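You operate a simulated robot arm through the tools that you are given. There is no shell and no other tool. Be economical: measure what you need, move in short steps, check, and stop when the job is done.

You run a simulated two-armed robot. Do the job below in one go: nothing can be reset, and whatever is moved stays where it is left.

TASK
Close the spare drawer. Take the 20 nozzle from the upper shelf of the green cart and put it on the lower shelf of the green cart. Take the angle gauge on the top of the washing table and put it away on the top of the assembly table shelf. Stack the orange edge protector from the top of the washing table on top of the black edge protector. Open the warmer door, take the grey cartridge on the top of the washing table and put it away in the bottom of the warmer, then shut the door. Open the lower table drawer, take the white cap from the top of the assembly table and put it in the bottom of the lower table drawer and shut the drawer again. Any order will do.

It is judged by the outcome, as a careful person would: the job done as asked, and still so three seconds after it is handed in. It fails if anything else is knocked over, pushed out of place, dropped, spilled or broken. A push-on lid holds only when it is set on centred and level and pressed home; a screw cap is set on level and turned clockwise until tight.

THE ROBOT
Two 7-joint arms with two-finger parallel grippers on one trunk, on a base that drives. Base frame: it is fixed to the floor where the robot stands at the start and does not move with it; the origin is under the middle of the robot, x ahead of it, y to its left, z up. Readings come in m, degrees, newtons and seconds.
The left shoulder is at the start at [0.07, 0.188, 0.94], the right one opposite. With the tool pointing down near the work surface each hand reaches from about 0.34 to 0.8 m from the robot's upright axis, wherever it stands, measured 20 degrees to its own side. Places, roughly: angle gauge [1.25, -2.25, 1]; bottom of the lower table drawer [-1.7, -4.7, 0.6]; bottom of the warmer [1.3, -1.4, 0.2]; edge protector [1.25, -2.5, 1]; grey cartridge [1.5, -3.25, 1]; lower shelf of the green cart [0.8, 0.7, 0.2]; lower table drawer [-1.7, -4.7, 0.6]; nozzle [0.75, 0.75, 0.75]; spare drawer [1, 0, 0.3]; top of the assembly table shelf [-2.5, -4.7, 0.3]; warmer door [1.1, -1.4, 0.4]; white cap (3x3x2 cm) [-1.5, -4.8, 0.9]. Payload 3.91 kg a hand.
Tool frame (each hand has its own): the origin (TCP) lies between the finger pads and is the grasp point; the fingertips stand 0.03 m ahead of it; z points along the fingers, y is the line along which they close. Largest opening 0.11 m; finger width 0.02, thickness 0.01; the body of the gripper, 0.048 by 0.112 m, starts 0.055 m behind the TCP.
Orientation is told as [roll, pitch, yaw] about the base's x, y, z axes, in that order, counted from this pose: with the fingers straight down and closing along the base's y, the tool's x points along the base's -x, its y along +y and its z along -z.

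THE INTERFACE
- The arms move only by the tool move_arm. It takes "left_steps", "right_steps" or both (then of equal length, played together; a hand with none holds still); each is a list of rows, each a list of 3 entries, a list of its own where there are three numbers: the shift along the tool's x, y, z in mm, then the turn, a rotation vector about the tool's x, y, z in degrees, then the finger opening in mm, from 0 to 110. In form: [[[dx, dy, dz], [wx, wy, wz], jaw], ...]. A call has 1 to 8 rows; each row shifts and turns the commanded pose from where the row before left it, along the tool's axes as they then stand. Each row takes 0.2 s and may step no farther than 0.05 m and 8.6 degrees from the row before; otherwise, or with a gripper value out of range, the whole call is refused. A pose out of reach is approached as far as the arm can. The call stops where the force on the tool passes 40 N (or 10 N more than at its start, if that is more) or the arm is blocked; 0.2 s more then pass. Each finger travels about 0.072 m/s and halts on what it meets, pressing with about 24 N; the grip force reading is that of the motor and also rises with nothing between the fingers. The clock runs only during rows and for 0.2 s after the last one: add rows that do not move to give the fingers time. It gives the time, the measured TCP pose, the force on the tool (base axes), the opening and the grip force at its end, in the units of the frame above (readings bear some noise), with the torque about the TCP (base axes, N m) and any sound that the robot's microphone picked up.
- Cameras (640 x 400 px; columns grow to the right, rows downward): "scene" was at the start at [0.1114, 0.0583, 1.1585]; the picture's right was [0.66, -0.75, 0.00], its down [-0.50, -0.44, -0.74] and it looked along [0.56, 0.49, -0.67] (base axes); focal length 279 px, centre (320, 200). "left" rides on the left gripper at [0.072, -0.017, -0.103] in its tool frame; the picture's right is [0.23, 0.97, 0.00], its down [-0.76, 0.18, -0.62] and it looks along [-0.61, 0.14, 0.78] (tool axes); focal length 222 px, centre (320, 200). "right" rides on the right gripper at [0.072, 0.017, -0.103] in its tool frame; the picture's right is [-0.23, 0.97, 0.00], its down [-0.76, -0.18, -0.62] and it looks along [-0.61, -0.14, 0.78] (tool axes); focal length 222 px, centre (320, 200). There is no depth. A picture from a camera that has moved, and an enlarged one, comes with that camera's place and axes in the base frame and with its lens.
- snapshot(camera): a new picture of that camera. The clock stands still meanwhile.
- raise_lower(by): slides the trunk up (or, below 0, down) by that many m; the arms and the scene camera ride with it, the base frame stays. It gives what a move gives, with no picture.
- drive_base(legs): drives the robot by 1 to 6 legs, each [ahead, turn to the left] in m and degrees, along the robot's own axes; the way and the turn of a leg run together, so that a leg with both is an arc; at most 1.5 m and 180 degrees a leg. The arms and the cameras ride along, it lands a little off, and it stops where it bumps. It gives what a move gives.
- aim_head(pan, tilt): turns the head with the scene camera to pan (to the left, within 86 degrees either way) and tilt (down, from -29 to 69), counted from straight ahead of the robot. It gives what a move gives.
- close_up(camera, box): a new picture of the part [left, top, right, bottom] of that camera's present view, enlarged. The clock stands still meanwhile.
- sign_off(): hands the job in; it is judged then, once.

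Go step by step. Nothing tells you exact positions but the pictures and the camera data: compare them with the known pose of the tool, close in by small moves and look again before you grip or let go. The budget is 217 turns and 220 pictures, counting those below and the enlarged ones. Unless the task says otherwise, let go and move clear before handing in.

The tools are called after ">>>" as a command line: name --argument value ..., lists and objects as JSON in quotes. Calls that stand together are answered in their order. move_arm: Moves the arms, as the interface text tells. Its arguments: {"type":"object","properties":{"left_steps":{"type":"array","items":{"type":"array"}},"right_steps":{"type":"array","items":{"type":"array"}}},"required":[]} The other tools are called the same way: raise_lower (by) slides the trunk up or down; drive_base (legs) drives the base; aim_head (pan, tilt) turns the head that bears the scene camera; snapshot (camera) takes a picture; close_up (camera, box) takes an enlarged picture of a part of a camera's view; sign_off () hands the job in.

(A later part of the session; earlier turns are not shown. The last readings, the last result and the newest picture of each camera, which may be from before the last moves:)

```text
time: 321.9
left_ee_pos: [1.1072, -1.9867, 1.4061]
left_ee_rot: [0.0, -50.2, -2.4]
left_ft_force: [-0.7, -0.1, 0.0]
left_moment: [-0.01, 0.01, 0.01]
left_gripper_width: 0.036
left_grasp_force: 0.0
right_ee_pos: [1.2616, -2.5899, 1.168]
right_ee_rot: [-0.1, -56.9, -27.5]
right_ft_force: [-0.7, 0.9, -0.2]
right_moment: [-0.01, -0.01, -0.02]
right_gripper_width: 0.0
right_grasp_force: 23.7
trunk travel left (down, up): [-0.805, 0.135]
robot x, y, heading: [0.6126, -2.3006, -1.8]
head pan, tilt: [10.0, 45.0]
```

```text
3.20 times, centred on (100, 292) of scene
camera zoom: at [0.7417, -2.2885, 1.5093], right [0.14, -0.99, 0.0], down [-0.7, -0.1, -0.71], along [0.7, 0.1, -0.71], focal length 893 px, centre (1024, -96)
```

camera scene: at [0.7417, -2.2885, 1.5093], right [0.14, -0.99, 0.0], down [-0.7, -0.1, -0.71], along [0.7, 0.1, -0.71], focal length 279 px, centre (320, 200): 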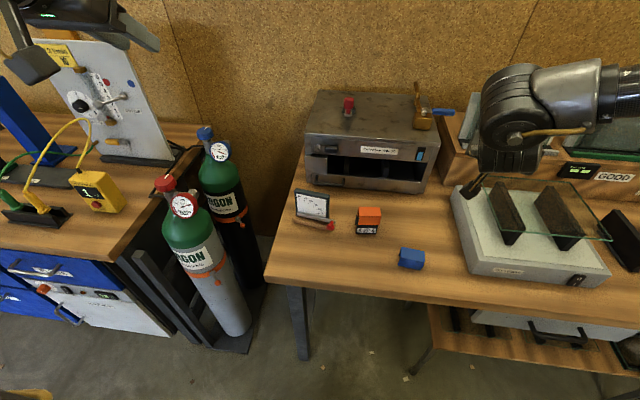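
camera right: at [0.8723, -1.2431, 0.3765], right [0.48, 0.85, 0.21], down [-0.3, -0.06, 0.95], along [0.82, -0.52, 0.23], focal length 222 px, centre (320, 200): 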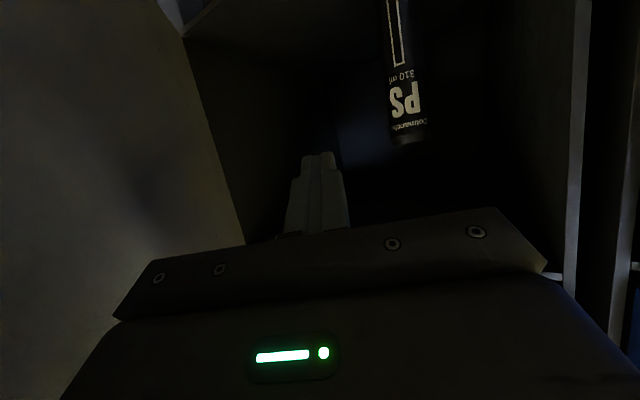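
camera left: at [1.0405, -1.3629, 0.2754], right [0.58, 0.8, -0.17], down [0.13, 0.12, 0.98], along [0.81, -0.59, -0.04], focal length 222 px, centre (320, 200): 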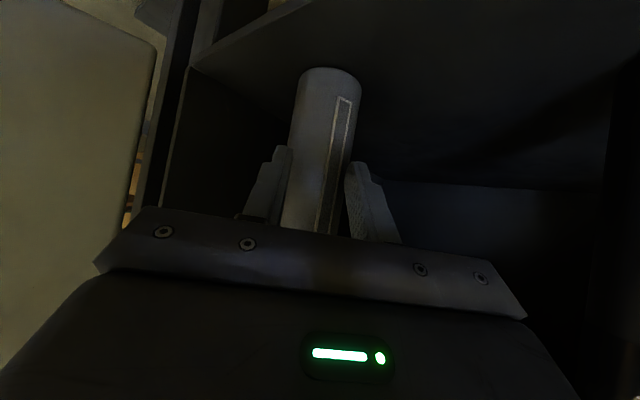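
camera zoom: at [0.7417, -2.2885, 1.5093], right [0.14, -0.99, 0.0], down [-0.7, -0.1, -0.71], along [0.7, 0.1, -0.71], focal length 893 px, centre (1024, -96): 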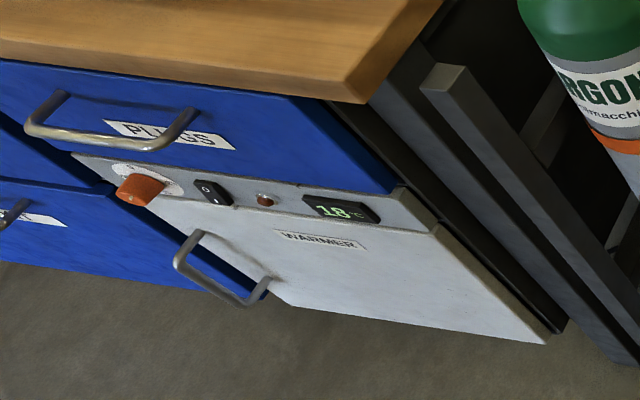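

Warmer door is flush. The gauge's plate (≈10 cm wide, 1.5 cm thick, ~9 cm tall) is at ≈[1.31, -2.187], rotated ≈ -6°. I'll use the left hand, fingers down with closing direction across the plate; first level it and retract the right hand.

>>> move_arm --left_steps '[[[0, 0, 0], [0, 7.2, 0], 60], [[0, 0, 0], [0, 7.2, 0], 60], [[0, 0, 0], [0, 7.2, 0], 60], [[0, 0, 0], [0, 7.2, 0], 60], [[0, 0, 0], [0, 7.2, 0], 60], [[0, 0, 0], [0, 7.1, 0], 60], [[0, 0, 0], [0, 7, 0], 60], [[0, 0, 0], [0, 0, -8.5], 60]]' --right_steps '[[[0, 0, -35], [0, 0, 0], 0], [[0, 0, -35], [0, 0, 0], 0], [[0, 0, -35], [0, 0, 0], 0], [[0, 0, -35], [0, 0, 0], 0], [[0, 0, -35], [0, 0, 0], 0], [[0, 0, -35], [0, 0, 0], 0], [[0, 0, -35], [0, 0, 0], 0], [[0, 0, -20], [0, 0, 0], 0]]'

>>> move_arm --left_steps '[[[0, 0, 0], [0, 0, -8.5], 60], [[0, 0, 0], [0, 0, -8.5], 60], [[0, 0, 0], [0, 0, -8.5], 60], [[0, 0, 0], [0, 0, -8.5], 60], [[0, 0, 0], [0, 0, -8.5], 60], [[0, 0, 0], [0, 0, -8.5], 60], [[0, 0, 0], [0, 0, -8.5], 60], [[0, 0, 0], [0, 0, -8.5], 60]]'

>>> snapshot --camera "left"

```text
time: 323.7
left_ee_pos: [1.0727, -1.9704, 1.3558]
left_ee_rot: [-0.1, 0.0, 6.2]
left_ft_force: [0.1, 0.0, 0.0]
left_moment: [-0.02, 0.01, 0.03]
left_gripper_width: 0.0601
left_grasp_force: 0.0
left hand out of reach, approached as far as the arm can: row 6, 7
right_ee_pos: [1.0673, -2.4863, 1.3126]
right_ee_rot: [-0.3, -57.0, -27.5]
right_ft_force: [0.1, 0.8, 1.1]
right_moment: [0.05, 0.04, -0.02]
right_gripper_width: 0.0
right_grasp_force: 23.7
trunk travel left (down, up): [-0.805, 0.135]
robot x, y, heading: [0.6151, -2.3017, -1.8]
head pan, tilt: [10.0, 45.0]
```

```text
time: 325.5
left_ee_pos: [1.1412, -1.8004, 1.3248]
left_ee_rot: [-0.7, 0.7, 70.5]
left_ft_force: [-0.3, 0.3, 0.7]
left_moment: [-0.01, 0.01, -0.01]
left_gripper_width: 0.0602
left_grasp_force: 0.1
left hand out of reach, approached as far as the arm can: row 4, 5, 6, 7, 8
right_ee_pos: [1.0694, -2.4818, 1.3129]
right_ee_rot: [-0.6, -56.9, -27.3]
right_ft_force: [-0.4, -0.2, -0.4]
right_moment: [0.04, 0.03, 0.03]
right_gripper_width: 0.0
right_grasp_force: 24.0
trunk travel left (down, up): [-0.805, 0.135]
robot x, y, heading: [0.6128, -2.3026, -2.0]
head pan, tilt: [10.0, 45.0]
```

```text
82 pictures are left
camera left: at [1.1319, -1.8726, 1.4274], right [-0.99, 0.11, -0.01], down [0.08, 0.79, 0.61], along [0.08, 0.61, -0.79], focal length 222 px, centre (320, 200)
```

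left: 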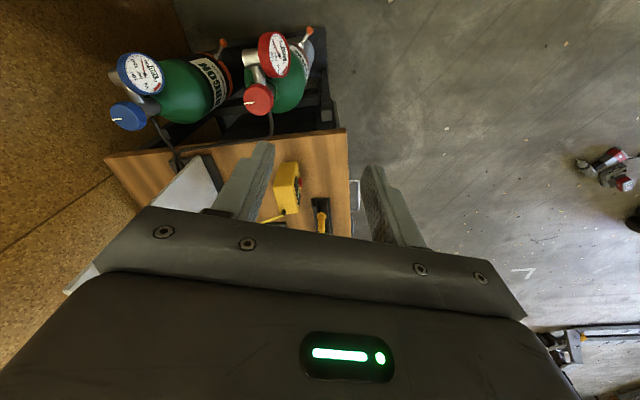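

>>> move_arm --left_steps '[[[36, -20, 20], [0, 0, 0], 60], [[36, -20, 20], [0, 0, 0], 60], [[36, -24, 18], [0, 0, 0], 60], [[36, -24, 18], [0, 0, 0], 60], [[36, -24, 18], [0, 0, -2], 60], [[36, -24, 10], [0, 0, -4], 60], [[36, -24, 0], [0, 0, -4], 60], [[36, -24, 0], [0, 0, -4], 60]]'

>>> snapshot --camera "left"

>>> snapshot --camera "scene"

```text
time: 327.3
left_ee_pos: [1.187, -1.7462, 1.2632]
left_ee_rot: [-0.8, 0.8, 84.3]
left_ft_force: [-0.1, 0.2, -0.1]
left_moment: [-0.01, 0.01, 0.0]
left_gripper_width: 0.06
left_grasp_force: 0.0
left hand out of reach, approached as far as the arm can: row 1, 2, 3, 4, 5, 6, 7, 8
right_ee_pos: [1.0693, -2.4838, 1.3124]
right_ee_rot: [-0.4, -56.9, -27.5]
right_ft_force: [-0.7, 1.0, 0.5]
right_moment: [0.01, 0.01, 0.02]
right_gripper_width: 0.0002
right_grasp_force: 24.4
trunk travel left (down, up): [-0.805, 0.135]
robot x, y, heading: [0.6116, -2.3021, -2.0]
head pan, tilt: [10.0, 45.0]
```

```text
81 pictures are left
camera left: at [1.1949, -1.818, 1.3674], right [-0.99, -0.13, -0.01], down [-0.11, 0.78, 0.61], along [-0.07, 0.61, -0.79], focal length 222 px, centre (320, 200)
```

left: 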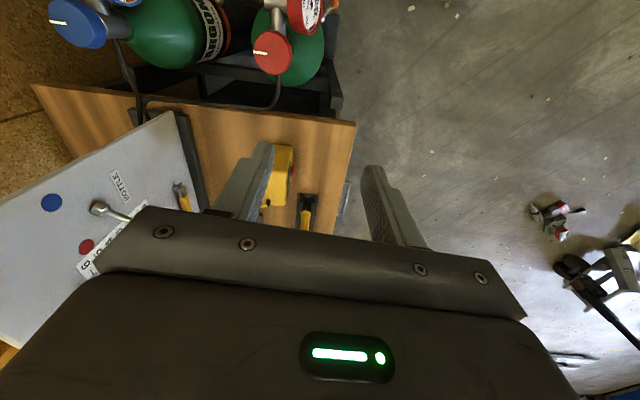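

```text
80 pictures are left
camera scene: at [0.743, -2.2871, 1.5092], right [0.14, -0.99, 0.0], down [-0.7, -0.1, -0.71], along [0.7, 0.1, -0.71], focal length 279 px, centre (320, 200)
```

scene: 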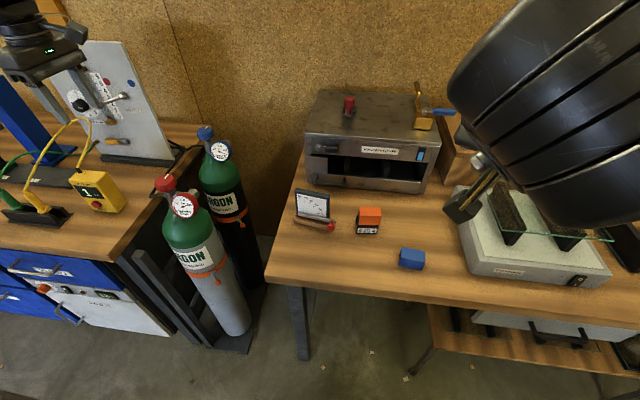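

Left arm drifted into an awkward posture over the other bench. I'll pull it back toward the robot while undoing the yaw.

>>> move_arm --left_steps '[[[10, 40, 0], [0, 0, 8], 60], [[15, 38, 0], [0, 0, 8], 60], [[20, 36, 0], [0, 0, 8], 60], [[30, 20, 0], [0, 0, 8], 60], [[30, 0, 10], [0, 0, 8], 60], [[30, 0, 20], [0, 0, 8], 60], [[10, -30, 20], [0, 0, 8], 60], [[0, -30, 20], [0, 0, 8], 60]]'

>>> snapshot --camera "left"

```text
time: 329.1
left_ee_pos: [1.033, -1.8883, 1.1965]
left_ee_rot: [-0.5, 0.0, 20.6]
left_ft_force: [-0.2, 0.2, 0.6]
left_moment: [0.05, 0.0, 0.0]
left_gripper_width: 0.06
left_grasp_force: 0.1
left hand out of reach, approached as far as the arm can: row 1
right_ee_pos: [1.0706, -2.4868, 1.3107]
right_ee_rot: [-0.2, -56.8, -27.5]
right_ft_force: [-0.5, 0.3, -0.2]
right_moment: [-0.01, -0.01, -0.04]
right_gripper_width: 0.0
right_grasp_force: 23.8
trunk travel left (down, up): [-0.805, 0.135]
robot x, y, heading: [0.6127, -2.3021, -2.1]
head pan, tilt: [10.0, 45.0]
```

```text
79 pictures are left
camera left: at [0.9696, -1.9276, 1.2983], right [-0.56, 0.83, -0.01], down [0.65, 0.44, 0.62], along [0.52, 0.34, -0.78], focal length 222 px, centre (320, 200)
```

left: 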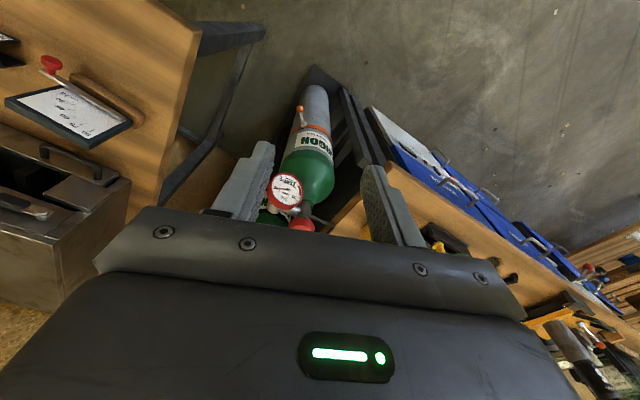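

>>> move_arm --left_steps '[[[0, -48, 0], [0, 0, 0], 60], [[0, -48, 0], [0, 0, 0], 60], [[-12, -46, 0], [0, 0, 0], 60], [[-12, -46, 0], [0, 0, 0], 60], [[-15, -44, 0], [0, 0, 0], 60], [[-20, -40, 0], [0, 0, -5], 60], [[-20, -40, 0], [0, 0, -8], 60]]'

>>> snapshot --camera "left"

```text
time: 330.7
left_ee_pos: [1.1918, -1.9939, 1.206]
left_ee_rot: [-1.3, 0.3, 33.4]
left_ft_force: [-1.7, 0.6, -0.5]
left_moment: [-0.02, 0.0, 0.01]
left_gripper_width: 0.0601
left_grasp_force: 0.1
left hand out of reach, approached as far as the arm can: row 1, 2, 3, 5, 6, 7
right_ee_pos: [1.0695, -2.4817, 1.3131]
right_ee_rot: [-0.6, -56.9, -27.3]
right_ft_force: [0.3, 0.4, -0.2]
right_moment: [0.02, 0.01, -0.06]
right_gripper_width: 0.0
right_grasp_force: 24.1
trunk travel left (down, up): [-0.805, 0.135]
robot x, y, heading: [0.6129, -2.2993, -2.0]
head pan, tilt: [10.0, 45.0]
```

```text
78 pictures are left
camera left: at [1.141, -2.0451, 1.3075], right [-0.73, 0.69, -0.02], down [0.53, 0.58, 0.62], along [0.43, 0.44, -0.79], focal length 222 px, centre (320, 200)
```

left: 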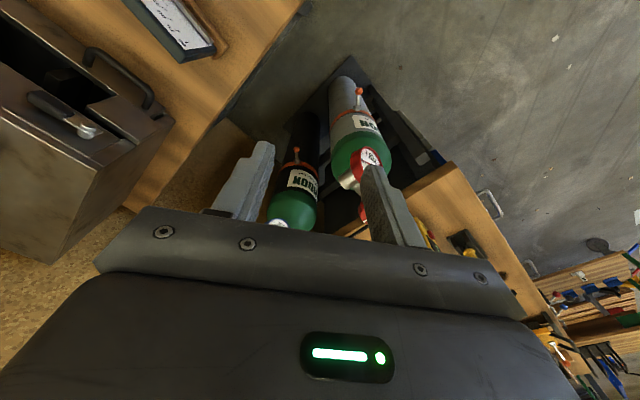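

The left arm can't reach inward here, so I'll use the right arm as I did with the orange piece. First retract the left arm.

>>> move_arm --left_steps '[[[36, 24, 0], [0, 0, 5], 60], [[36, 22, 0], [0, 0, 5], 60], [[38, 20, 0], [0, 0, 5], 60], [[38, 18, 0], [0, 0, 5], 60], [[40, 14, 0], [0, 0, 5], 60], [[40, 10, 0], [0, 0, 5], 60]]' --right_steps '[[[0, 0, 0], [0, 8.2, 0], 80], [[0, 0, 20], [0, 8.2, 0], 80], [[0, 0, 20], [0, 8.2, 0], 80], [[0, 0, 20], [0, 8.2, 0], 80], [[0, 0, 30], [0, 8.2, 0], 80], [[0, 0, 40], [0, 8.2, 0], 80]]'

>>> drive_base --legs '[[-0.1, 0], [0, 60], [0.16, 0], [0, -58]]'

```text
time: 332.1
left_ee_pos: [1.0146, -2.0022, 1.2578]
left_ee_rot: [-0.5, -0.3, 3.7]
left_ft_force: [-0.5, 0.1, 0.1]
left_moment: [0.08, 0.01, 0.0]
left_gripper_width: 0.0601
left_grasp_force: 0.1
left hand out of reach, approached as far as the arm can: row 1, 2, 3, 4, 5, 6
right_ee_pos: [1.1234, -2.516, 1.2018]
right_ee_rot: [-0.1, -7.5, -27.9]
right_ft_force: [-0.6, 0.0, 0.1]
right_moment: [-0.02, 0.0, 0.01]
right_gripper_width: 0.0799
right_grasp_force: 0.0
trunk travel left (down, up): [-0.805, 0.135]
robot x, y, heading: [0.6129, -2.2997, -1.6]
head pan, tilt: [10.0, 45.0]
```

```text
time: 339.5
left_ee_pos: [0.98, -1.8397, 1.2582]
left_ee_rot: [-0.5, -0.4, 6.8]
left_ft_force: [0.8, 0.0, 0.7]
left_moment: [-0.02, -0.03, -0.01]
left_gripper_width: 0.0601
left_grasp_force: 0.1
right_ee_pos: [1.1137, -2.3457, 1.2039]
right_ee_rot: [-0.1, -7.7, -24.7]
right_ft_force: [-0.4, -0.1, 0.3]
right_moment: [-0.01, 0.01, 0.03]
right_gripper_width: 0.0796
right_grasp_force: 0.0
trunk travel left (down, up): [-0.805, 0.135]
robot x, y, heading: [0.5931, -2.1556, 1.2]
head pan, tilt: [10.0, 45.0]
```

>>> move_arm --right_steps '[[[0, 0, 15], [0, 7.7, 0], 60], [[0, 0, 15], [0, 0, 8.5], 60], [[0, 0, 15], [0, 0, 8.5], 60], [[0, 0, 15], [0, 0, 8.5], 60], [[0, 0, 15], [0, 0, 8.5], 60], [[0, 0, 10], [0, 0, 8.5], 60], [[0, 0, 0], [0, 0, 8.5], 60], [[0, 0, 0], [0, 0, 8.5], 60]]'

>>> move_arm --right_steps '[[[0, 0, 0], [0, 0, 8.5], 60], [[20, 40, 0], [0, 0, 3], 60], [[20, 40, 0], [0, 0, 0], 60], [[20, 40, 0], [0, 0, 0], 60], [[0, 40, 0], [0, 0, 0], 60], [[0, 10, 0], [0, 0, 0], 60]]'

>>> snapshot --camera "right"

```text
time: 341.3
left_ee_pos: [0.9796, -1.8391, 1.2587]
left_ee_rot: [-0.4, -0.3, 6.8]
left_ft_force: [0.3, -0.2, 0.2]
left_moment: [0.01, -0.01, -0.03]
left_gripper_width: 0.0599
left_grasp_force: 0.1
right_ee_pos: [1.1174, -2.3483, 1.1191]
right_ee_rot: [-0.2, -0.1, -84.4]
right_ft_force: [0.1, 0.4, 0.3]
right_moment: [0.0, 0.02, 0.01]
right_gripper_width: 0.06
right_grasp_force: 0.0
trunk travel left (down, up): [-0.805, 0.135]
robot x, y, heading: [0.5927, -2.1617, 1.0]
head pan, tilt: [10.0, 45.0]
```

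```text
time: 342.7
left_ee_pos: [0.9797, -1.8396, 1.2582]
left_ee_rot: [-0.5, -0.3, 6.8]
left_ft_force: [-0.2, -0.2, -0.3]
left_moment: [0.04, -0.03, 0.01]
left_gripper_width: 0.0599
left_grasp_force: 0.0
right_ee_pos: [1.2893, -2.3013, 1.119]
right_ee_rot: [-0.1, -0.1, -95.7]
right_ft_force: [0.2, 0.4, -0.5]
right_moment: [-0.01, -0.01, 0.0]
right_gripper_width: 0.0601
right_grasp_force: 0.1
trunk travel left (down, up): [-0.805, 0.135]
robot x, y, heading: [0.5961, -2.162, 1.3]
head pan, tilt: [10.0, 45.0]
```

```text
77 pictures are left
camera right: at [1.3138, -2.2306, 1.223], right [0.95, -0.32, 0.0], down [-0.25, -0.74, 0.62], along [-0.2, -0.59, -0.78], focal length 222 px, centre (320, 200)
```

right: 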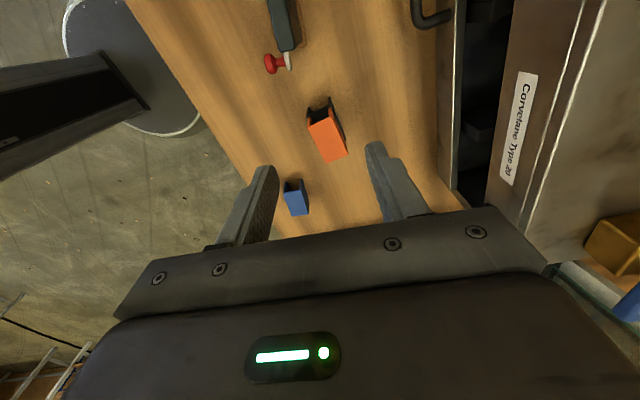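

>>> move_arm --right_steps '[[[40, 0, 0], [0, 0, 0], 60], [[30, 0, 0], [0, 0, 0], 60], [[0, 0, 0], [0, 0, 0], 60]]'

>>> snapshot --camera "right"

>>> close_up --camera "scene" --box '[240, 130, 400, 250]'

```text
time: 343.5
left_ee_pos: [0.9795, -1.8416, 1.2591]
left_ee_rot: [-0.4, -0.3, 6.8]
left_ft_force: [-0.2, 0.2, 0.6]
left_moment: [0.0, 0.01, 0.0]
left_gripper_width: 0.0605
left_grasp_force: 0.1
right_ee_pos: [1.2759, -2.2269, 1.1183]
right_ee_rot: [-0.1, 0.0, -95.8]
right_ft_force: [-0.2, -0.8, -0.8]
right_moment: [0.01, -0.01, -0.01]
right_gripper_width: 0.06
right_grasp_force: 0.0
right hand out of reach, approached as far as the arm can: row 1, 2
trunk travel left (down, up): [-0.805, 0.135]
robot x, y, heading: [0.5975, -2.1595, 1.1]
head pan, tilt: [10.0, 45.0]
```

```text
76 pictures are left
camera right: at [1.2999, -2.1554, 1.2224], right [0.95, -0.32, 0.0], down [-0.25, -0.74, 0.62], along [-0.2, -0.59, -0.78], focal length 222 px, centre (320, 200)
```

right: 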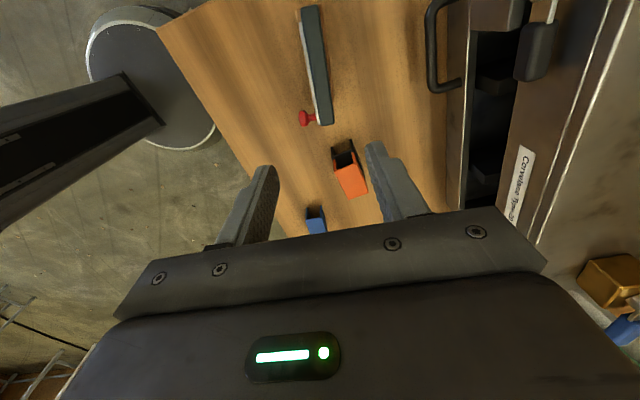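

```text
3.33 times, centred on (320, 190) of scene
camera zoom: at [0.7235, -2.1424, 1.5092], right [0.19, -0.98, 0.0], down [-0.69, -0.14, -0.71], along [0.69, 0.14, -0.71], focal length 930 px, centre (320, 233)
```

zoom: 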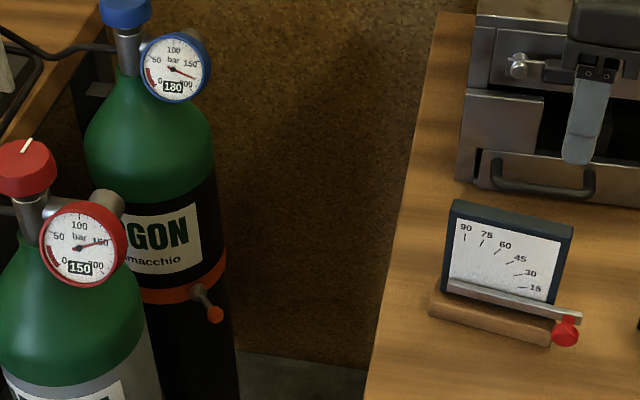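

Plate centre ≈ [1.288, -2.19], yaw ≈ -11°, top z ≈ 0.965. Turn base 4° left to bring the hand over it and correct the hand yaw.

>>> drive_base --legs '[[0, 4]]'

>>> move_arm --right_steps '[[[0, 8, 30], [0, 0, 5], 70], [[0, 0, 25], [0, 0, 4], 70], [[0, 0, 0], [0, 0, 0], 70]]'

>>> snapshot --camera "right"

>>> close_up --camera "scene" --box '[260, 130, 420, 250]'

```text
time: 344.4
left_ee_pos: [0.9578, -1.8167, 1.2592]
left_ee_rot: [-0.4, -0.1, 10.8]
left_ft_force: [-0.6, -0.1, 0.8]
left_moment: [-0.02, 0.01, 0.0]
left_gripper_width: 0.0599
left_grasp_force: 0.1
right_ee_pos: [1.2802, -2.181, 1.1169]
right_ee_rot: [-0.1, 0.0, -91.8]
right_ft_force: [0.6, -0.7, -0.7]
right_moment: [0.0, 0.05, 0.01]
right_gripper_width: 0.0601
right_grasp_force: 0.1
trunk travel left (down, up): [-0.805, 0.135]
robot x, y, heading: [0.5965, -2.1606, 5.2]
head pan, tilt: [10.0, 45.0]
```

```text
time: 345.2
left_ee_pos: [0.9544, -1.8126, 1.2583]
left_ee_rot: [-0.7, -0.4, 10.8]
left_ft_force: [-1.1, 0.9, -0.4]
left_moment: [0.01, -0.07, 0.01]
left_gripper_width: 0.0598
left_grasp_force: 0.1
right_ee_pos: [1.2858, -2.1772, 1.065]
right_ee_rot: [0.0, -0.2, -100.8]
right_ft_force: [0.4, 1.0, -1.0]
right_moment: [-0.01, -0.03, -0.03]
right_gripper_width: 0.0701
right_grasp_force: 0.2
trunk travel left (down, up): [-0.805, 0.135]
robot x, y, heading: [0.5946, -2.1593, 5.2]
head pan, tilt: [10.0, 45.0]
```

```text
74 pictures are left
camera right: at [1.3156, -2.1081, 1.168], right [0.91, -0.41, 0.0], down [-0.32, -0.71, 0.63], along [-0.25, -0.57, -0.78], focal length 222 px, centre (320, 200)
```

right: 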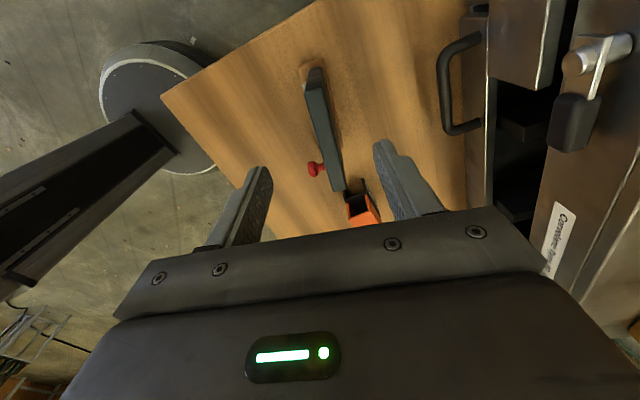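

```text
3.33 times, centred on (340, 190) of scene
camera zoom: at [0.7208, -2.1301, 1.5093], right [0.26, -0.97, 0.0], down [-0.68, -0.19, -0.71], along [0.68, 0.18, -0.71], focal length 930 px, centre (253, 233)
```

zoom: 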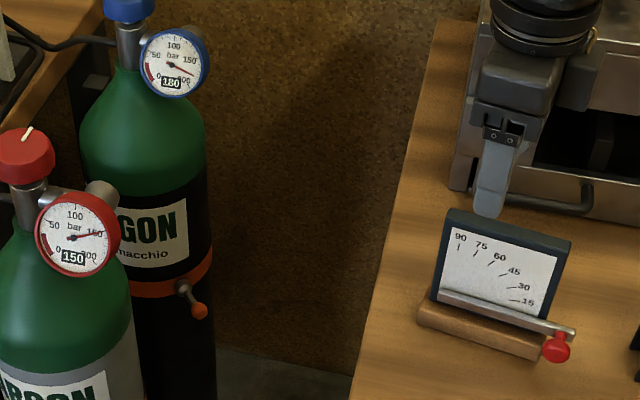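

Aligned within a cm. Adjust slightly, descend so the open fingers straddle the plate, and look.

>>> move_arm --right_steps '[[[-6, 6, 30], [0, 0, 2], 70], [[0, 0, 40], [0, 0, 0], 70], [[0, 0, 42], [0, 0, 0], 70], [[0, 0, 0], [0, 0, 0], 70]]'

>>> snapshot --camera "right"

>>> close_up --camera "scene" --box '[280, 130, 440, 250]'

```text
time: 346.2
left_ee_pos: [0.9561, -1.8131, 1.259]
left_ee_rot: [-0.4, -0.3, 10.7]
left_ft_force: [-0.2, 0.0, -0.2]
left_moment: [0.0, -0.01, -0.01]
left_gripper_width: 0.0599
left_grasp_force: 0.0
right_ee_pos: [1.2837, -2.1834, 0.9626]
right_ee_rot: [0.0, 0.0, -102.8]
right_ft_force: [0.3, -0.6, 0.7]
right_moment: [0.0, -0.02, 0.03]
right_gripper_width: 0.0699
right_grasp_force: 0.1
right hand out of reach, approached as far as the arm can: row 3
trunk travel left (down, up): [-0.805, 0.135]
robot x, y, heading: [0.5973, -2.1576, 5.2]
head pan, tilt: [10.0, 45.0]
```

```text
72 pictures are left
camera right: at [1.3163, -2.1151, 1.0661], right [0.9, -0.44, 0.0], down [-0.34, -0.7, 0.62], along [-0.27, -0.56, -0.78], focal length 222 px, centre (320, 200)
```

right: 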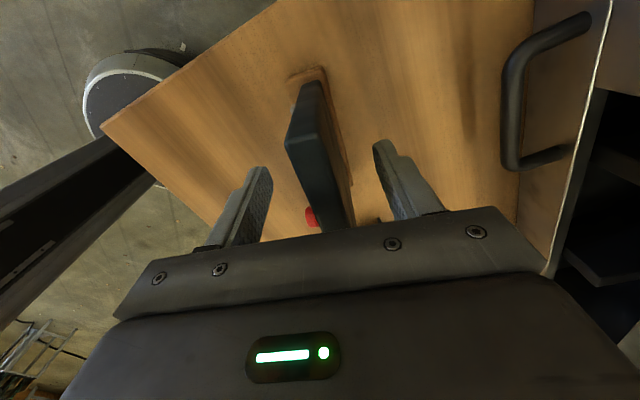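

```text
3.33 times, centred on (360, 190) of scene
camera zoom: at [0.722, -2.1318, 1.5092], right [0.26, -0.97, 0.0], down [-0.68, -0.18, -0.71], along [0.68, 0.19, -0.71], focal length 930 px, centre (187, 233)
```

zoom: 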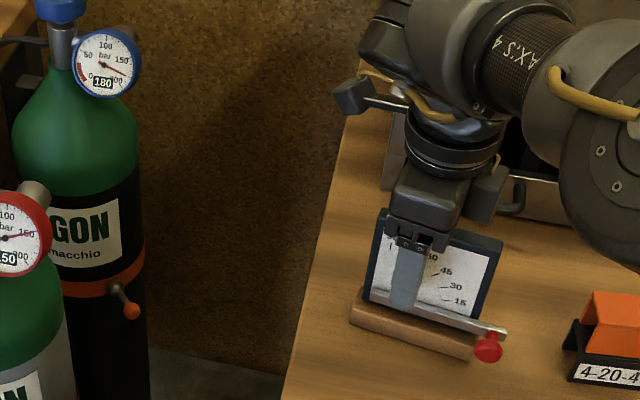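

Straddling the plate. Close.

>>> move_arm --right_steps '[[[0, 0, 0], [0, 0, 0], 45], [[0, 0, 0], [0, 0, 0], 25], [[0, 0, 0], [0, 0, 0], 8], [[0, 0, 0], [0, 0, 0], 5], [[0, 0, 0], [0, 0, 0], 5]]'

>>> raise_lower --by 0.1

>>> close_up --camera "scene" --box '[260, 110, 460, 260]'

>>> snapshot --camera "right"

```text
time: 347.4
left_ee_pos: [0.9567, -1.812, 1.2585]
left_ee_rot: [-0.5, -0.3, 10.8]
left_ft_force: [0.1, -0.1, -0.3]
left_moment: [0.01, -0.01, 0.0]
left_gripper_width: 0.0601
left_grasp_force: 0.1
right_ee_pos: [1.285, -2.1814, 0.9625]
right_ee_rot: [-0.1, 0.0, -102.8]
right_ft_force: [0.6, -0.3, 0.5]
right_moment: [0.08, -0.1, -0.06]
right_gripper_width: 0.016
right_grasp_force: 23.8
trunk travel left (down, up): [-0.805, 0.135]
robot x, y, heading: [0.5924, -2.1592, 5.4]
head pan, tilt: [10.0, 45.0]
```

```text
time: 348.7
left_ee_pos: [0.9562, -1.8127, 1.3587]
left_ee_rot: [-0.5, -0.2, 10.7]
left_ft_force: [-0.1, 0.5, 0.0]
left_moment: [0.01, 0.01, 0.03]
left_gripper_width: 0.0599
left_grasp_force: 0.1
right_ee_pos: [1.2832, -2.1814, 1.0615]
right_ee_rot: [-0.1, -0.1, -102.8]
right_ft_force: [0.9, 0.2, -2.3]
right_moment: [0.03, -0.02, -0.02]
right_gripper_width: 0.016
right_grasp_force: 23.9
trunk travel left (down, up): [-0.905, 0.035]
robot x, y, heading: [0.5965, -2.1596, 5.5]
head pan, tilt: [10.0, 45.0]
```

```text
2.67 times, centred on (360, 185) of scene
camera zoom: at [0.7227, -2.1314, 1.6091], right [0.26, -0.97, 0.0], down [-0.68, -0.19, -0.71], along [0.68, 0.18, -0.71], focal length 744 px, centre (213, 240)
```

zoom: 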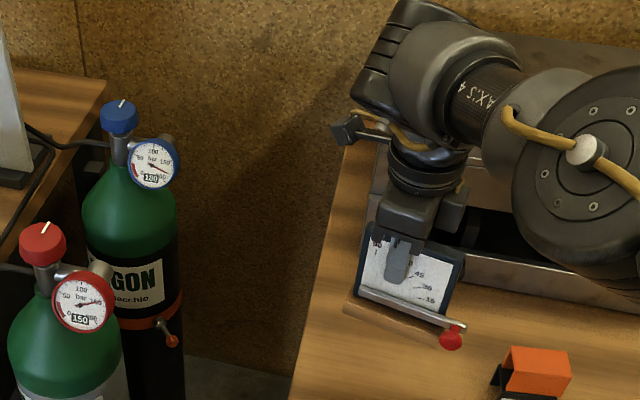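

```text
69 pictures are left
camera right: at [1.3167, -2.1147, 1.1658], right [0.9, -0.44, 0.0], down [-0.34, -0.7, 0.62], along [-0.27, -0.56, -0.78], focal length 222 px, centre (320, 200)
```

right: 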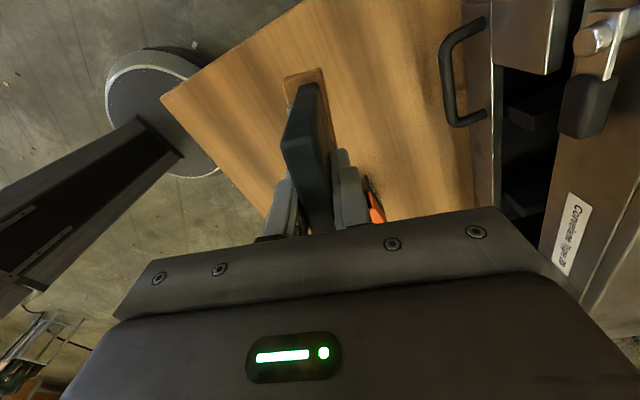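

Gauge is held. Back away and travel west then south toward the assembly table.

>>> drive_base --legs '[[-0.42, 0], [0, 174.5]]'

>>> aim_head --pan 25 --tilt 18

>>> snapshot --camera "scene"

```text
time: 358.5
left_ee_pos: [-0.2158, -2.5169, 1.3584]
left_ee_rot: [-0.5, -0.3, -173.6]
left_ft_force: [0.2, -0.3, -0.1]
left_moment: [-0.01, 0.01, -0.04]
left_gripper_width: 0.0602
left_grasp_force: 0.1
right_ee_pos: [-0.515, -2.1251, 1.0617]
right_ee_rot: [-0.2, 0.0, 72.8]
right_ft_force: [0.5, 0.2, -2.0]
right_moment: [-0.01, 0.03, 0.01]
right_gripper_width: 0.0159
right_grasp_force: 24.3
trunk travel left (down, up): [-0.905, 0.035]
robot x, y, heading: [0.1741, -2.2012, -179.2]
head pan, tilt: [10.0, 45.0]
```

```text
time: 359.4
left_ee_pos: [-0.2166, -2.5177, 1.3579]
left_ee_rot: [-0.6, -0.3, -173.5]
left_ft_force: [-0.6, 0.7, 0.2]
left_moment: [0.0, 0.0, 0.0]
left_gripper_width: 0.0601
left_grasp_force: 0.0
right_ee_pos: [-0.514, -2.1248, 1.0621]
right_ee_rot: [-0.1, 0.0, 72.7]
right_ft_force: [0.2, -0.9, -2.6]
right_moment: [-0.02, 0.03, 0.03]
right_gripper_width: 0.0161
right_grasp_force: 23.9
trunk travel left (down, up): [-0.905, 0.035]
robot x, y, heading: [0.1697, -2.2024, -179.2]
head pan, tilt: [25.0, 18.0]
```

```text
68 pictures are left
camera scene: at [0.0344, -2.2381, 1.651], right [-0.44, 0.9, 0.0], down [0.28, 0.14, -0.95], along [-0.86, -0.41, -0.31], focal length 279 px, centre (320, 200)
```

scene: 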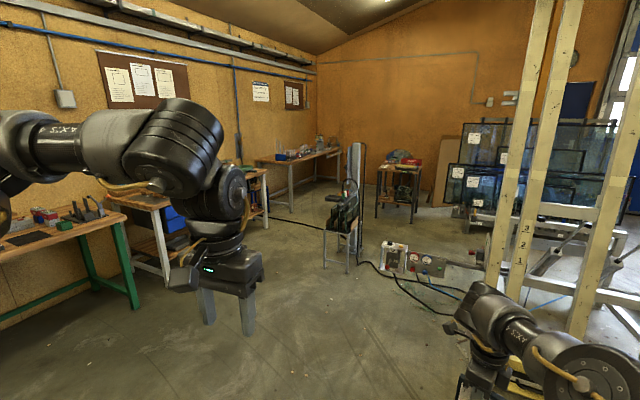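

I see a pedestal and cables to the west; the free route is diagonal to the south-west. Drive to about [-1.7, -3.4] and face south.

>>> drive_base --legs '[[0, 32], [1.1, 0], [1.1, 0], [0, 57]]'

>>> aim_head --pan -15 --tilt 28

>>> snapshot --camera "scene"

```text
time: 374.2
left_ee_pos: [-1.3771, -3.7619, 1.3572]
left_ee_rot: [-0.5, -0.2, -85.4]
left_ft_force: [0.0, -0.3, 0.1]
left_moment: [-0.03, 0.0, -0.01]
left_gripper_width: 0.0599
left_grasp_force: 0.1
right_ee_pos: [-1.7782, -4.0477, 1.0613]
right_ee_rot: [-0.1, -0.1, 161.0]
right_ft_force: [0.0, 0.0, -1.5]
right_moment: [-0.05, -0.02, 0.01]
right_gripper_width: 0.0158
right_grasp_force: 24.1
trunk travel left (down, up): [-0.905, 0.035]
robot x, y, heading: [-1.6799, -3.3661, -90.8]
head pan, tilt: [25.0, 18.0]
```

```text
time: 375.3
left_ee_pos: [-1.3755, -3.7612, 1.3582]
left_ee_rot: [-0.5, -0.3, -85.4]
left_ft_force: [0.3, 0.8, -0.3]
left_moment: [-0.02, -0.03, 0.0]
left_gripper_width: 0.0595
left_grasp_force: 0.1
right_ee_pos: [-1.7786, -4.0464, 1.0624]
right_ee_rot: [-0.1, 0.0, 161.1]
right_ft_force: [0.4, 0.5, -2.4]
right_moment: [-0.04, -0.03, -0.01]
right_gripper_width: 0.016
right_grasp_force: 23.3
trunk travel left (down, up): [-0.905, 0.035]
robot x, y, heading: [-1.6821, -3.3632, -90.8]
head pan, tilt: [-15.0, 28.0]
```

```text
67 pictures are left
camera scene: at [-1.7088, -3.5, 1.635], right [-0.96, 0.28, 0.0], down [0.13, 0.45, -0.88], along [-0.24, -0.85, -0.47], focal length 279 px, centre (320, 200)
```

scene: 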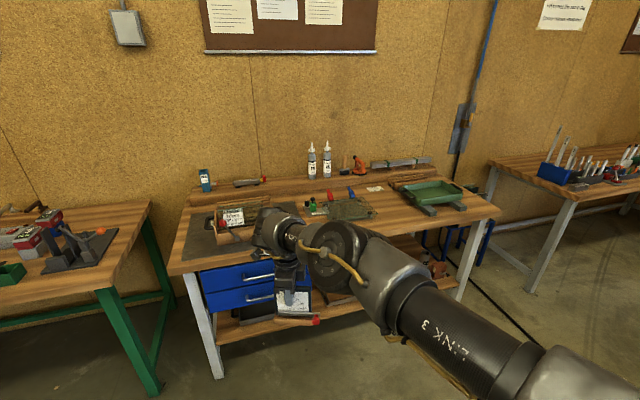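

I see the assembly table (front edge y ≈ -4.5, top z ≈ 0.85) with two blue drawers on its left and a lower shelf at z ≈ 0.31. I'll turn slightly west, lower the trunk (left hand raised), and look under the table.

>>> drive_base --legs '[[0, -19]]'

>>> raise_lower --by -0.4

>>> raise_lower --by -0.18

>>> move_arm --left_steps '[[[0, 0, -45], [0, 0, 0], 60], [[0, 0, -45], [0, 0, 0], 60], [[0, 0, -45], [0, 0, 0], 60], [[0, 0, -45], [0, 0, 0], 60], [[0, 0, -40], [0, 0, 0], 60]]'

>>> aim_head --pan 5 --tilt 22

>>> snapshot --camera "scene"

```text
time: 376.7
left_ee_pos: [-1.5188, -3.8378, 1.3581]
left_ee_rot: [-0.6, -0.3, -104.1]
left_ft_force: [-0.6, 0.3, 0.0]
left_moment: [0.01, 0.01, -0.05]
left_gripper_width: 0.0599
left_grasp_force: 0.0
right_ee_pos: [-1.9901, -3.9795, 1.0615]
right_ee_rot: [-0.1, -0.1, 142.3]
right_ft_force: [-0.2, -0.9, -1.6]
right_moment: [-0.05, -0.01, 0.0]
right_gripper_width: 0.0158
right_grasp_force: 24.1
trunk travel left (down, up): [-0.905, 0.035]
robot x, y, heading: [-1.6805, -3.3658, -109.8]
head pan, tilt: [-15.0, 28.0]
```

```text
time: 380.6
left_ee_pos: [-1.5181, -3.8384, 0.9574]
left_ee_rot: [-0.5, -0.3, -104.1]
left_ft_force: [-0.1, 0.9, -0.3]
left_moment: [0.0, 0.0, -0.01]
left_gripper_width: 0.0602
left_grasp_force: 0.0
right_ee_pos: [-1.9919, -3.9795, 0.6615]
right_ee_rot: [-0.2, 0.0, 142.4]
right_ft_force: [0.3, -0.8, -2.0]
right_moment: [-0.02, 0.01, -0.02]
right_gripper_width: 0.0159
right_grasp_force: 24.1
trunk travel left (down, up): [-0.505, 0.435]
robot x, y, heading: [-1.6822, -3.3654, -109.8]
head pan, tilt: [-15.0, 28.0]
```

```text
time: 382.6
left_ee_pos: [-1.5193, -3.8384, 0.7782]
left_ee_rot: [-0.5, -0.3, -104.1]
left_ft_force: [0.3, -0.2, 0.2]
left_moment: [0.0, 0.0, 0.0]
left_gripper_width: 0.06
left_grasp_force: 0.1
right_ee_pos: [-1.9923, -3.9801, 0.4831]
right_ee_rot: [0.1, -0.1, 142.3]
right_ft_force: [0.3, -0.9, -1.6]
right_moment: [0.01, -0.04, 0.02]
right_gripper_width: 0.0157
right_grasp_force: 24.2
trunk travel left (down, up): [-0.325, 0.615]
robot x, y, heading: [-1.6818, -3.3654, -109.8]
head pan, tilt: [-15.0, 28.0]
```

```text
time: 383.8
left_ee_pos: [-1.5042, -3.8177, 0.9242]
left_ee_rot: [-0.8, -0.4, -104.1]
left_ft_force: [0.2, -0.2, 0.1]
left_moment: [-0.02, -0.01, 0.0]
left_gripper_width: 0.0599
left_grasp_force: 0.1
left hand out of reach, approached as far as the arm can: row 4, 5
right_ee_pos: [-1.9909, -3.9794, 0.4823]
right_ee_rot: [-0.2, -0.1, 142.3]
right_ft_force: [0.3, -0.2, -2.1]
right_moment: [-0.06, -0.03, 0.01]
right_gripper_width: 0.016
right_grasp_force: 23.7
trunk travel left (down, up): [-0.325, 0.615]
robot x, y, heading: [-1.6828, -3.3663, -109.6]
head pan, tilt: [-15.0, 28.0]
```

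```text
time: 384.6
left_ee_pos: [-1.5041, -3.8179, 0.9238]
left_ee_rot: [-0.7, -0.4, -104.1]
left_ft_force: [0.0, 0.7, -0.1]
left_moment: [-0.01, -0.01, -0.02]
left_gripper_width: 0.0598
left_grasp_force: 0.0
right_ee_pos: [-1.9925, -3.98, 0.4821]
right_ee_rot: [-0.2, -0.1, 142.4]
right_ft_force: [0.4, -0.3, -1.5]
right_moment: [0.0, 0.0, 0.01]
right_gripper_width: 0.0158
right_grasp_force: 24.6
trunk travel left (down, up): [-0.325, 0.615]
robot x, y, heading: [-1.679, -3.3643, -110.0]
head pan, tilt: [5.0, 22.0]
```

```text
66 pictures are left
camera scene: at [-1.7235, -3.4988, 1.0646], right [-0.97, 0.26, 0.0], down [0.1, 0.36, -0.93], along [-0.24, -0.9, -0.38], focal length 279 px, centre (320, 200)
```

scene: 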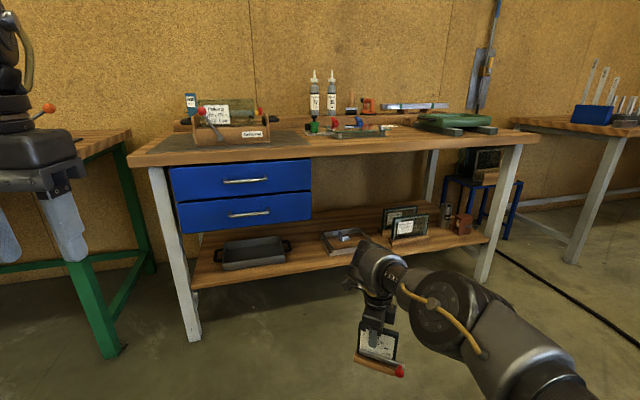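

There's free space on the shelf in front of the two other gauges, around [-2.38, -4.56]. Before moving west I check where the pedestal is.

>>> aim_head --pan -70 --tilt 25

>>> snapshot --camera "scene"

```text
time: 386.1
left_ee_pos: [-1.5033, -3.8177, 0.9242]
left_ee_rot: [-0.7, -0.4, -104.1]
left_ft_force: [0.1, 0.0, 0.0]
left_moment: [-0.02, 0.02, 0.01]
left_gripper_width: 0.06
left_grasp_force: 0.1
right_ee_pos: [-1.991, -3.9792, 0.4816]
right_ee_rot: [-0.1, -0.2, 142.3]
right_ft_force: [-0.8, -0.5, -2.6]
right_moment: [-0.02, 0.02, -0.02]
right_gripper_width: 0.0161
right_grasp_force: 23.8
trunk travel left (down, up): [-0.325, 0.615]
robot x, y, heading: [-1.6828, -3.3646, -109.9]
head pan, tilt: [-70.0, 25.0]
```

```text
65 pictures are left
camera scene: at [-1.7919, -3.4096, 1.0598], right [-0.01, 1.0, 0.0], down [0.42, 0.0, -0.91], along [-0.91, 0.0, -0.42], focal length 279 px, centre (320, 200)
```

scene: 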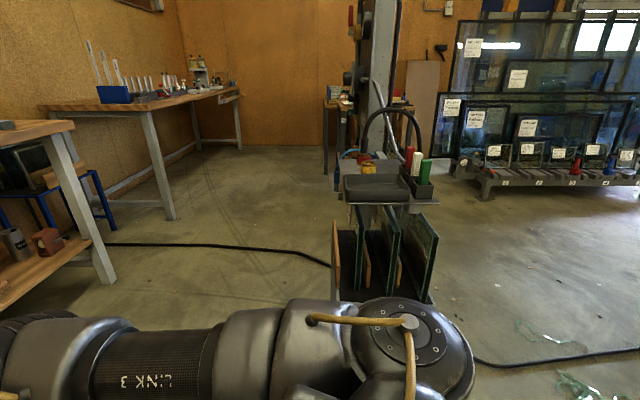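

The machine stands farther west (x < -2.75), so there's room. Drive around to x ≈ -2.27 facing south.

>>> drive_base --legs '[[0.38, 0], [0, -65], [0.46, 0], [0, 85]]'

>>> aim_head --pan -5 --tilt 25

>>> snapshot --camera "scene"

>>> snapshot --camera "right"

```text
time: 397.4
left_ee_pos: [-1.9302, -4.1133, 0.9243]
left_ee_rot: [-0.7, -0.5, -81.7]
left_ft_force: [-0.4, 0.4, -1.1]
left_moment: [-0.02, 0.01, 0.02]
left_gripper_width: 0.06
left_grasp_force: 0.0
right_ee_pos: [-2.3188, -4.4497, 0.482]
right_ee_rot: [0.0, -0.1, 164.7]
right_ft_force: [0.0, 0.3, -2.8]
right_moment: [-0.01, -0.05, 0.0]
right_gripper_width: 0.0161
right_grasp_force: 23.6
trunk travel left (down, up): [-0.325, 0.615]
robot x, y, heading: [-2.2689, -3.764, -87.3]
head pan, tilt: [-70.0, 25.0]
```

```text
time: 398.7
left_ee_pos: [-1.9308, -4.1129, 0.9233]
left_ee_rot: [-0.7, -0.4, -81.8]
left_ft_force: [-0.1, 0.7, -0.2]
left_moment: [-0.01, 0.01, 0.01]
left_gripper_width: 0.0597
left_grasp_force: 0.0
right_ee_pos: [-2.3198, -4.4497, 0.4817]
right_ee_rot: [0.0, -0.1, 164.7]
right_ft_force: [0.1, 0.6, -1.6]
right_moment: [-0.02, -0.01, 0.0]
right_gripper_width: 0.0158
right_grasp_force: 24.2
trunk travel left (down, up): [-0.325, 0.615]
robot x, y, heading: [-2.2659, -3.7639, -87.1]
head pan, tilt: [-5.0, 25.0]
```

```text
64 pictures are left
camera scene: at [-2.2702, -3.9022, 1.0597], right [-1.0, 0.04, 0.0], down [0.02, 0.42, -0.91], along [-0.04, -0.91, -0.42], focal length 279 px, centre (320, 200)
```

scene: 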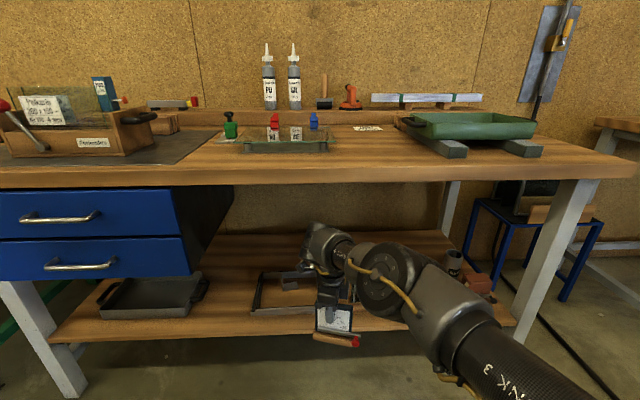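

```text
63 pictures are left
camera right: at [-2.2538, -4.4851, 0.5859], right [-0.48, -0.88, 0.0], down [-0.69, 0.37, 0.62], along [-0.55, 0.3, -0.78], focal length 222 px, centre (320, 200)
```

right: 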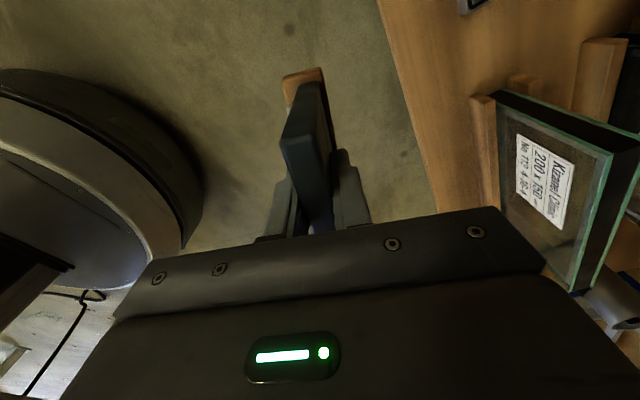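

The free strip on the shelf front (y -4.53…-4.61) in front of the gap is suitable. Align the gauge parallel to the edge, lower 3.5 cm, then drive in 12.5 cm.

>>> move_arm --right_steps '[[[0, 0, 0], [0, 0, -7.6], 5], [[0, 0, 0], [0, 0, -7.6], 5]]'

>>> raise_lower --by -0.035

>>> drive_base --legs '[[0.125, 0]]'

>>> snapshot --camera "scene"

>>> snapshot --camera "right"

```text
time: 399.3
left_ee_pos: [-1.9309, -4.1139, 0.923]
left_ee_rot: [-0.7, -0.4, -81.7]
left_ft_force: [-1.4, -0.1, -0.9]
left_moment: [0.0, -0.02, 0.04]
left_gripper_width: 0.0601
left_grasp_force: 0.0
right_ee_pos: [-2.3196, -4.4506, 0.4815]
right_ee_rot: [0.0, -0.1, -180.0]
right_ft_force: [0.6, 0.0, -2.1]
right_moment: [-0.02, -0.01, 0.0]
right_gripper_width: 0.016
right_grasp_force: 23.9
trunk travel left (down, up): [-0.325, 0.615]
robot x, y, heading: [-2.2687, -3.762, -87.4]
head pan, tilt: [-5.0, 25.0]
```

```text
time: 400.1
left_ee_pos: [-1.9313, -4.114, 0.8881]
left_ee_rot: [-0.7, -0.3, -81.7]
left_ft_force: [-0.1, 0.3, 0.1]
left_moment: [-0.01, 0.0, 0.05]
left_gripper_width: 0.06
left_grasp_force: 0.0
right_ee_pos: [-2.3189, -4.4485, 0.4466]
right_ee_rot: [0.0, -0.1, 179.9]
right_ft_force: [0.7, 0.0, -1.3]
right_moment: [0.02, 0.01, 0.0]
right_gripper_width: 0.0158
right_grasp_force: 24.1
trunk travel left (down, up): [-0.29, 0.65]
robot x, y, heading: [-2.2692, -3.7641, -87.1]
head pan, tilt: [-5.0, 25.0]
```

```text
time: 401.4
left_ee_pos: [-1.9259, -4.2371, 0.8882]
left_ee_rot: [-0.7, -0.3, -82.0]
left_ft_force: [-0.1, -0.6, 0.1]
left_moment: [0.03, -0.02, 0.01]
left_gripper_width: 0.0601
left_grasp_force: 0.0
right_ee_pos: [-2.3169, -4.5697, 0.4454]
right_ee_rot: [0.0, -0.1, 179.7]
right_ft_force: [0.3, 0.5, -2.1]
right_moment: [0.0, -0.06, -0.03]
right_gripper_width: 0.016
right_grasp_force: 24.2
trunk travel left (down, up): [-0.29, 0.65]
robot x, y, heading: [-2.2617, -3.8859, -87.6]
head pan, tilt: [-5.0, 25.0]
```

```text
62 pictures are left
camera scene: at [-2.2649, -4.0251, 1.0245], right [-1.0, 0.04, 0.0], down [0.02, 0.42, -0.91], along [-0.04, -0.9, -0.42], focal length 279 px, centre (320, 200)
```

scene: 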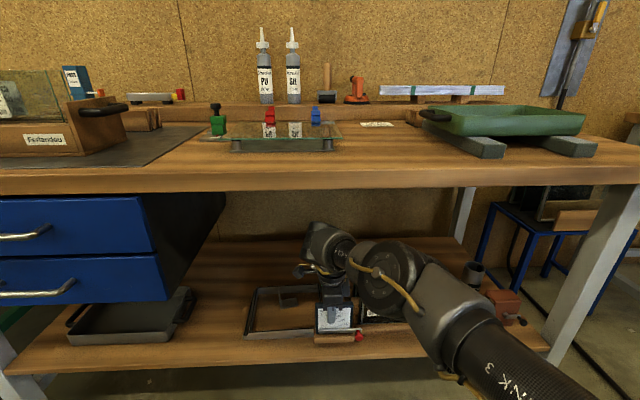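

```text
61 pictures are left
camera right: at [-2.2438, -4.5889, 0.5501], right [-0.23, -0.97, 0.0], down [-0.76, 0.18, 0.62], along [-0.61, 0.15, -0.78], focal length 222 px, centre (320, 200)
```

right: 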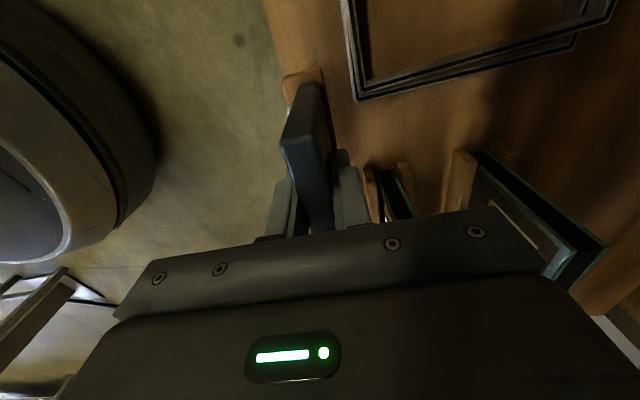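

The base's front is just at the shelf edge; move 15 mm further in, then lower to contact.

>>> move_arm --right_steps '[[[0, 15, 0], [0, 0, 0], 5], [[0, 0, 10], [0, 0, 0], 5], [[0, 0, 10], [0, 0, 0], 5], [[0, 0, 4], [0, 0, 0], 5], [[0, 0, 0], [0, 0, 0], 5]]'

>>> close_up --camera "right" --box '[240, 40, 400, 140]'

>>> close_up --camera "scene" --box '[240, 260, 420, 380]'

```text
time: 402.6
left_ee_pos: [-1.9262, -4.2363, 0.8887]
left_ee_rot: [-0.7, -0.4, -82.0]
left_ft_force: [0.1, 0.7, 0.2]
left_moment: [-0.05, 0.0, 0.0]
left_gripper_width: 0.06
left_grasp_force: 0.1
right_ee_pos: [-2.3157, -4.5659, 0.4224]
right_ee_rot: [0.0, -0.1, 179.6]
right_ft_force: [0.6, -0.5, -2.4]
right_moment: [-0.03, -0.05, 0.0]
right_gripper_width: 0.0159
right_grasp_force: 23.8
right hand out of reach, approached as far as the arm can: row 1, 3
trunk travel left (down, up): [-0.29, 0.65]
robot x, y, heading: [-2.2582, -3.8857, -87.3]
head pan, tilt: [-5.0, 25.0]
```

```text
4.00 times, centred on (320, 90) of right
camera zoom: at [-2.2425, -4.5828, 0.5272], right [-0.23, -0.97, 0.0], down [-0.76, 0.18, 0.62], along [-0.61, 0.15, -0.78], focal length 888 px, centre (320, 640)
```

zoom: 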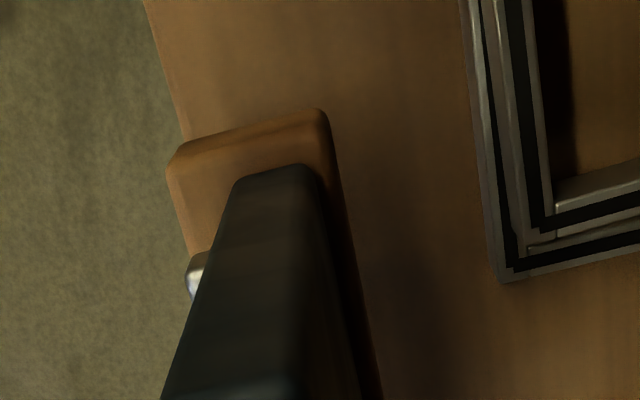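

```text
3.33 times, centred on (330, 320) of scene
camera zoom: at [-2.265, -4.0241, 1.0247], right [-1.0, 0.04, 0.0], down [0.02, 0.42, -0.91], along [-0.04, -0.91, -0.42], focal length 930 px, centre (287, -200)
```

zoom: 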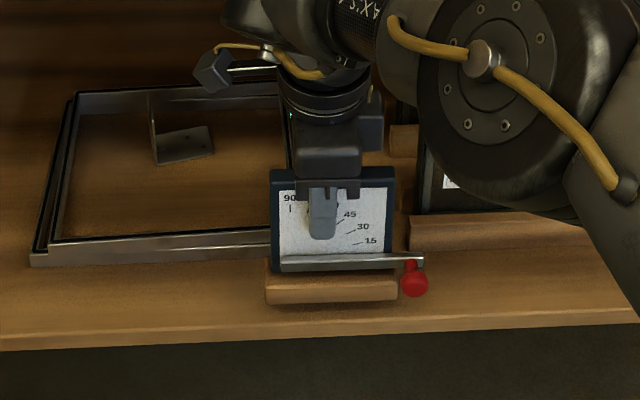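

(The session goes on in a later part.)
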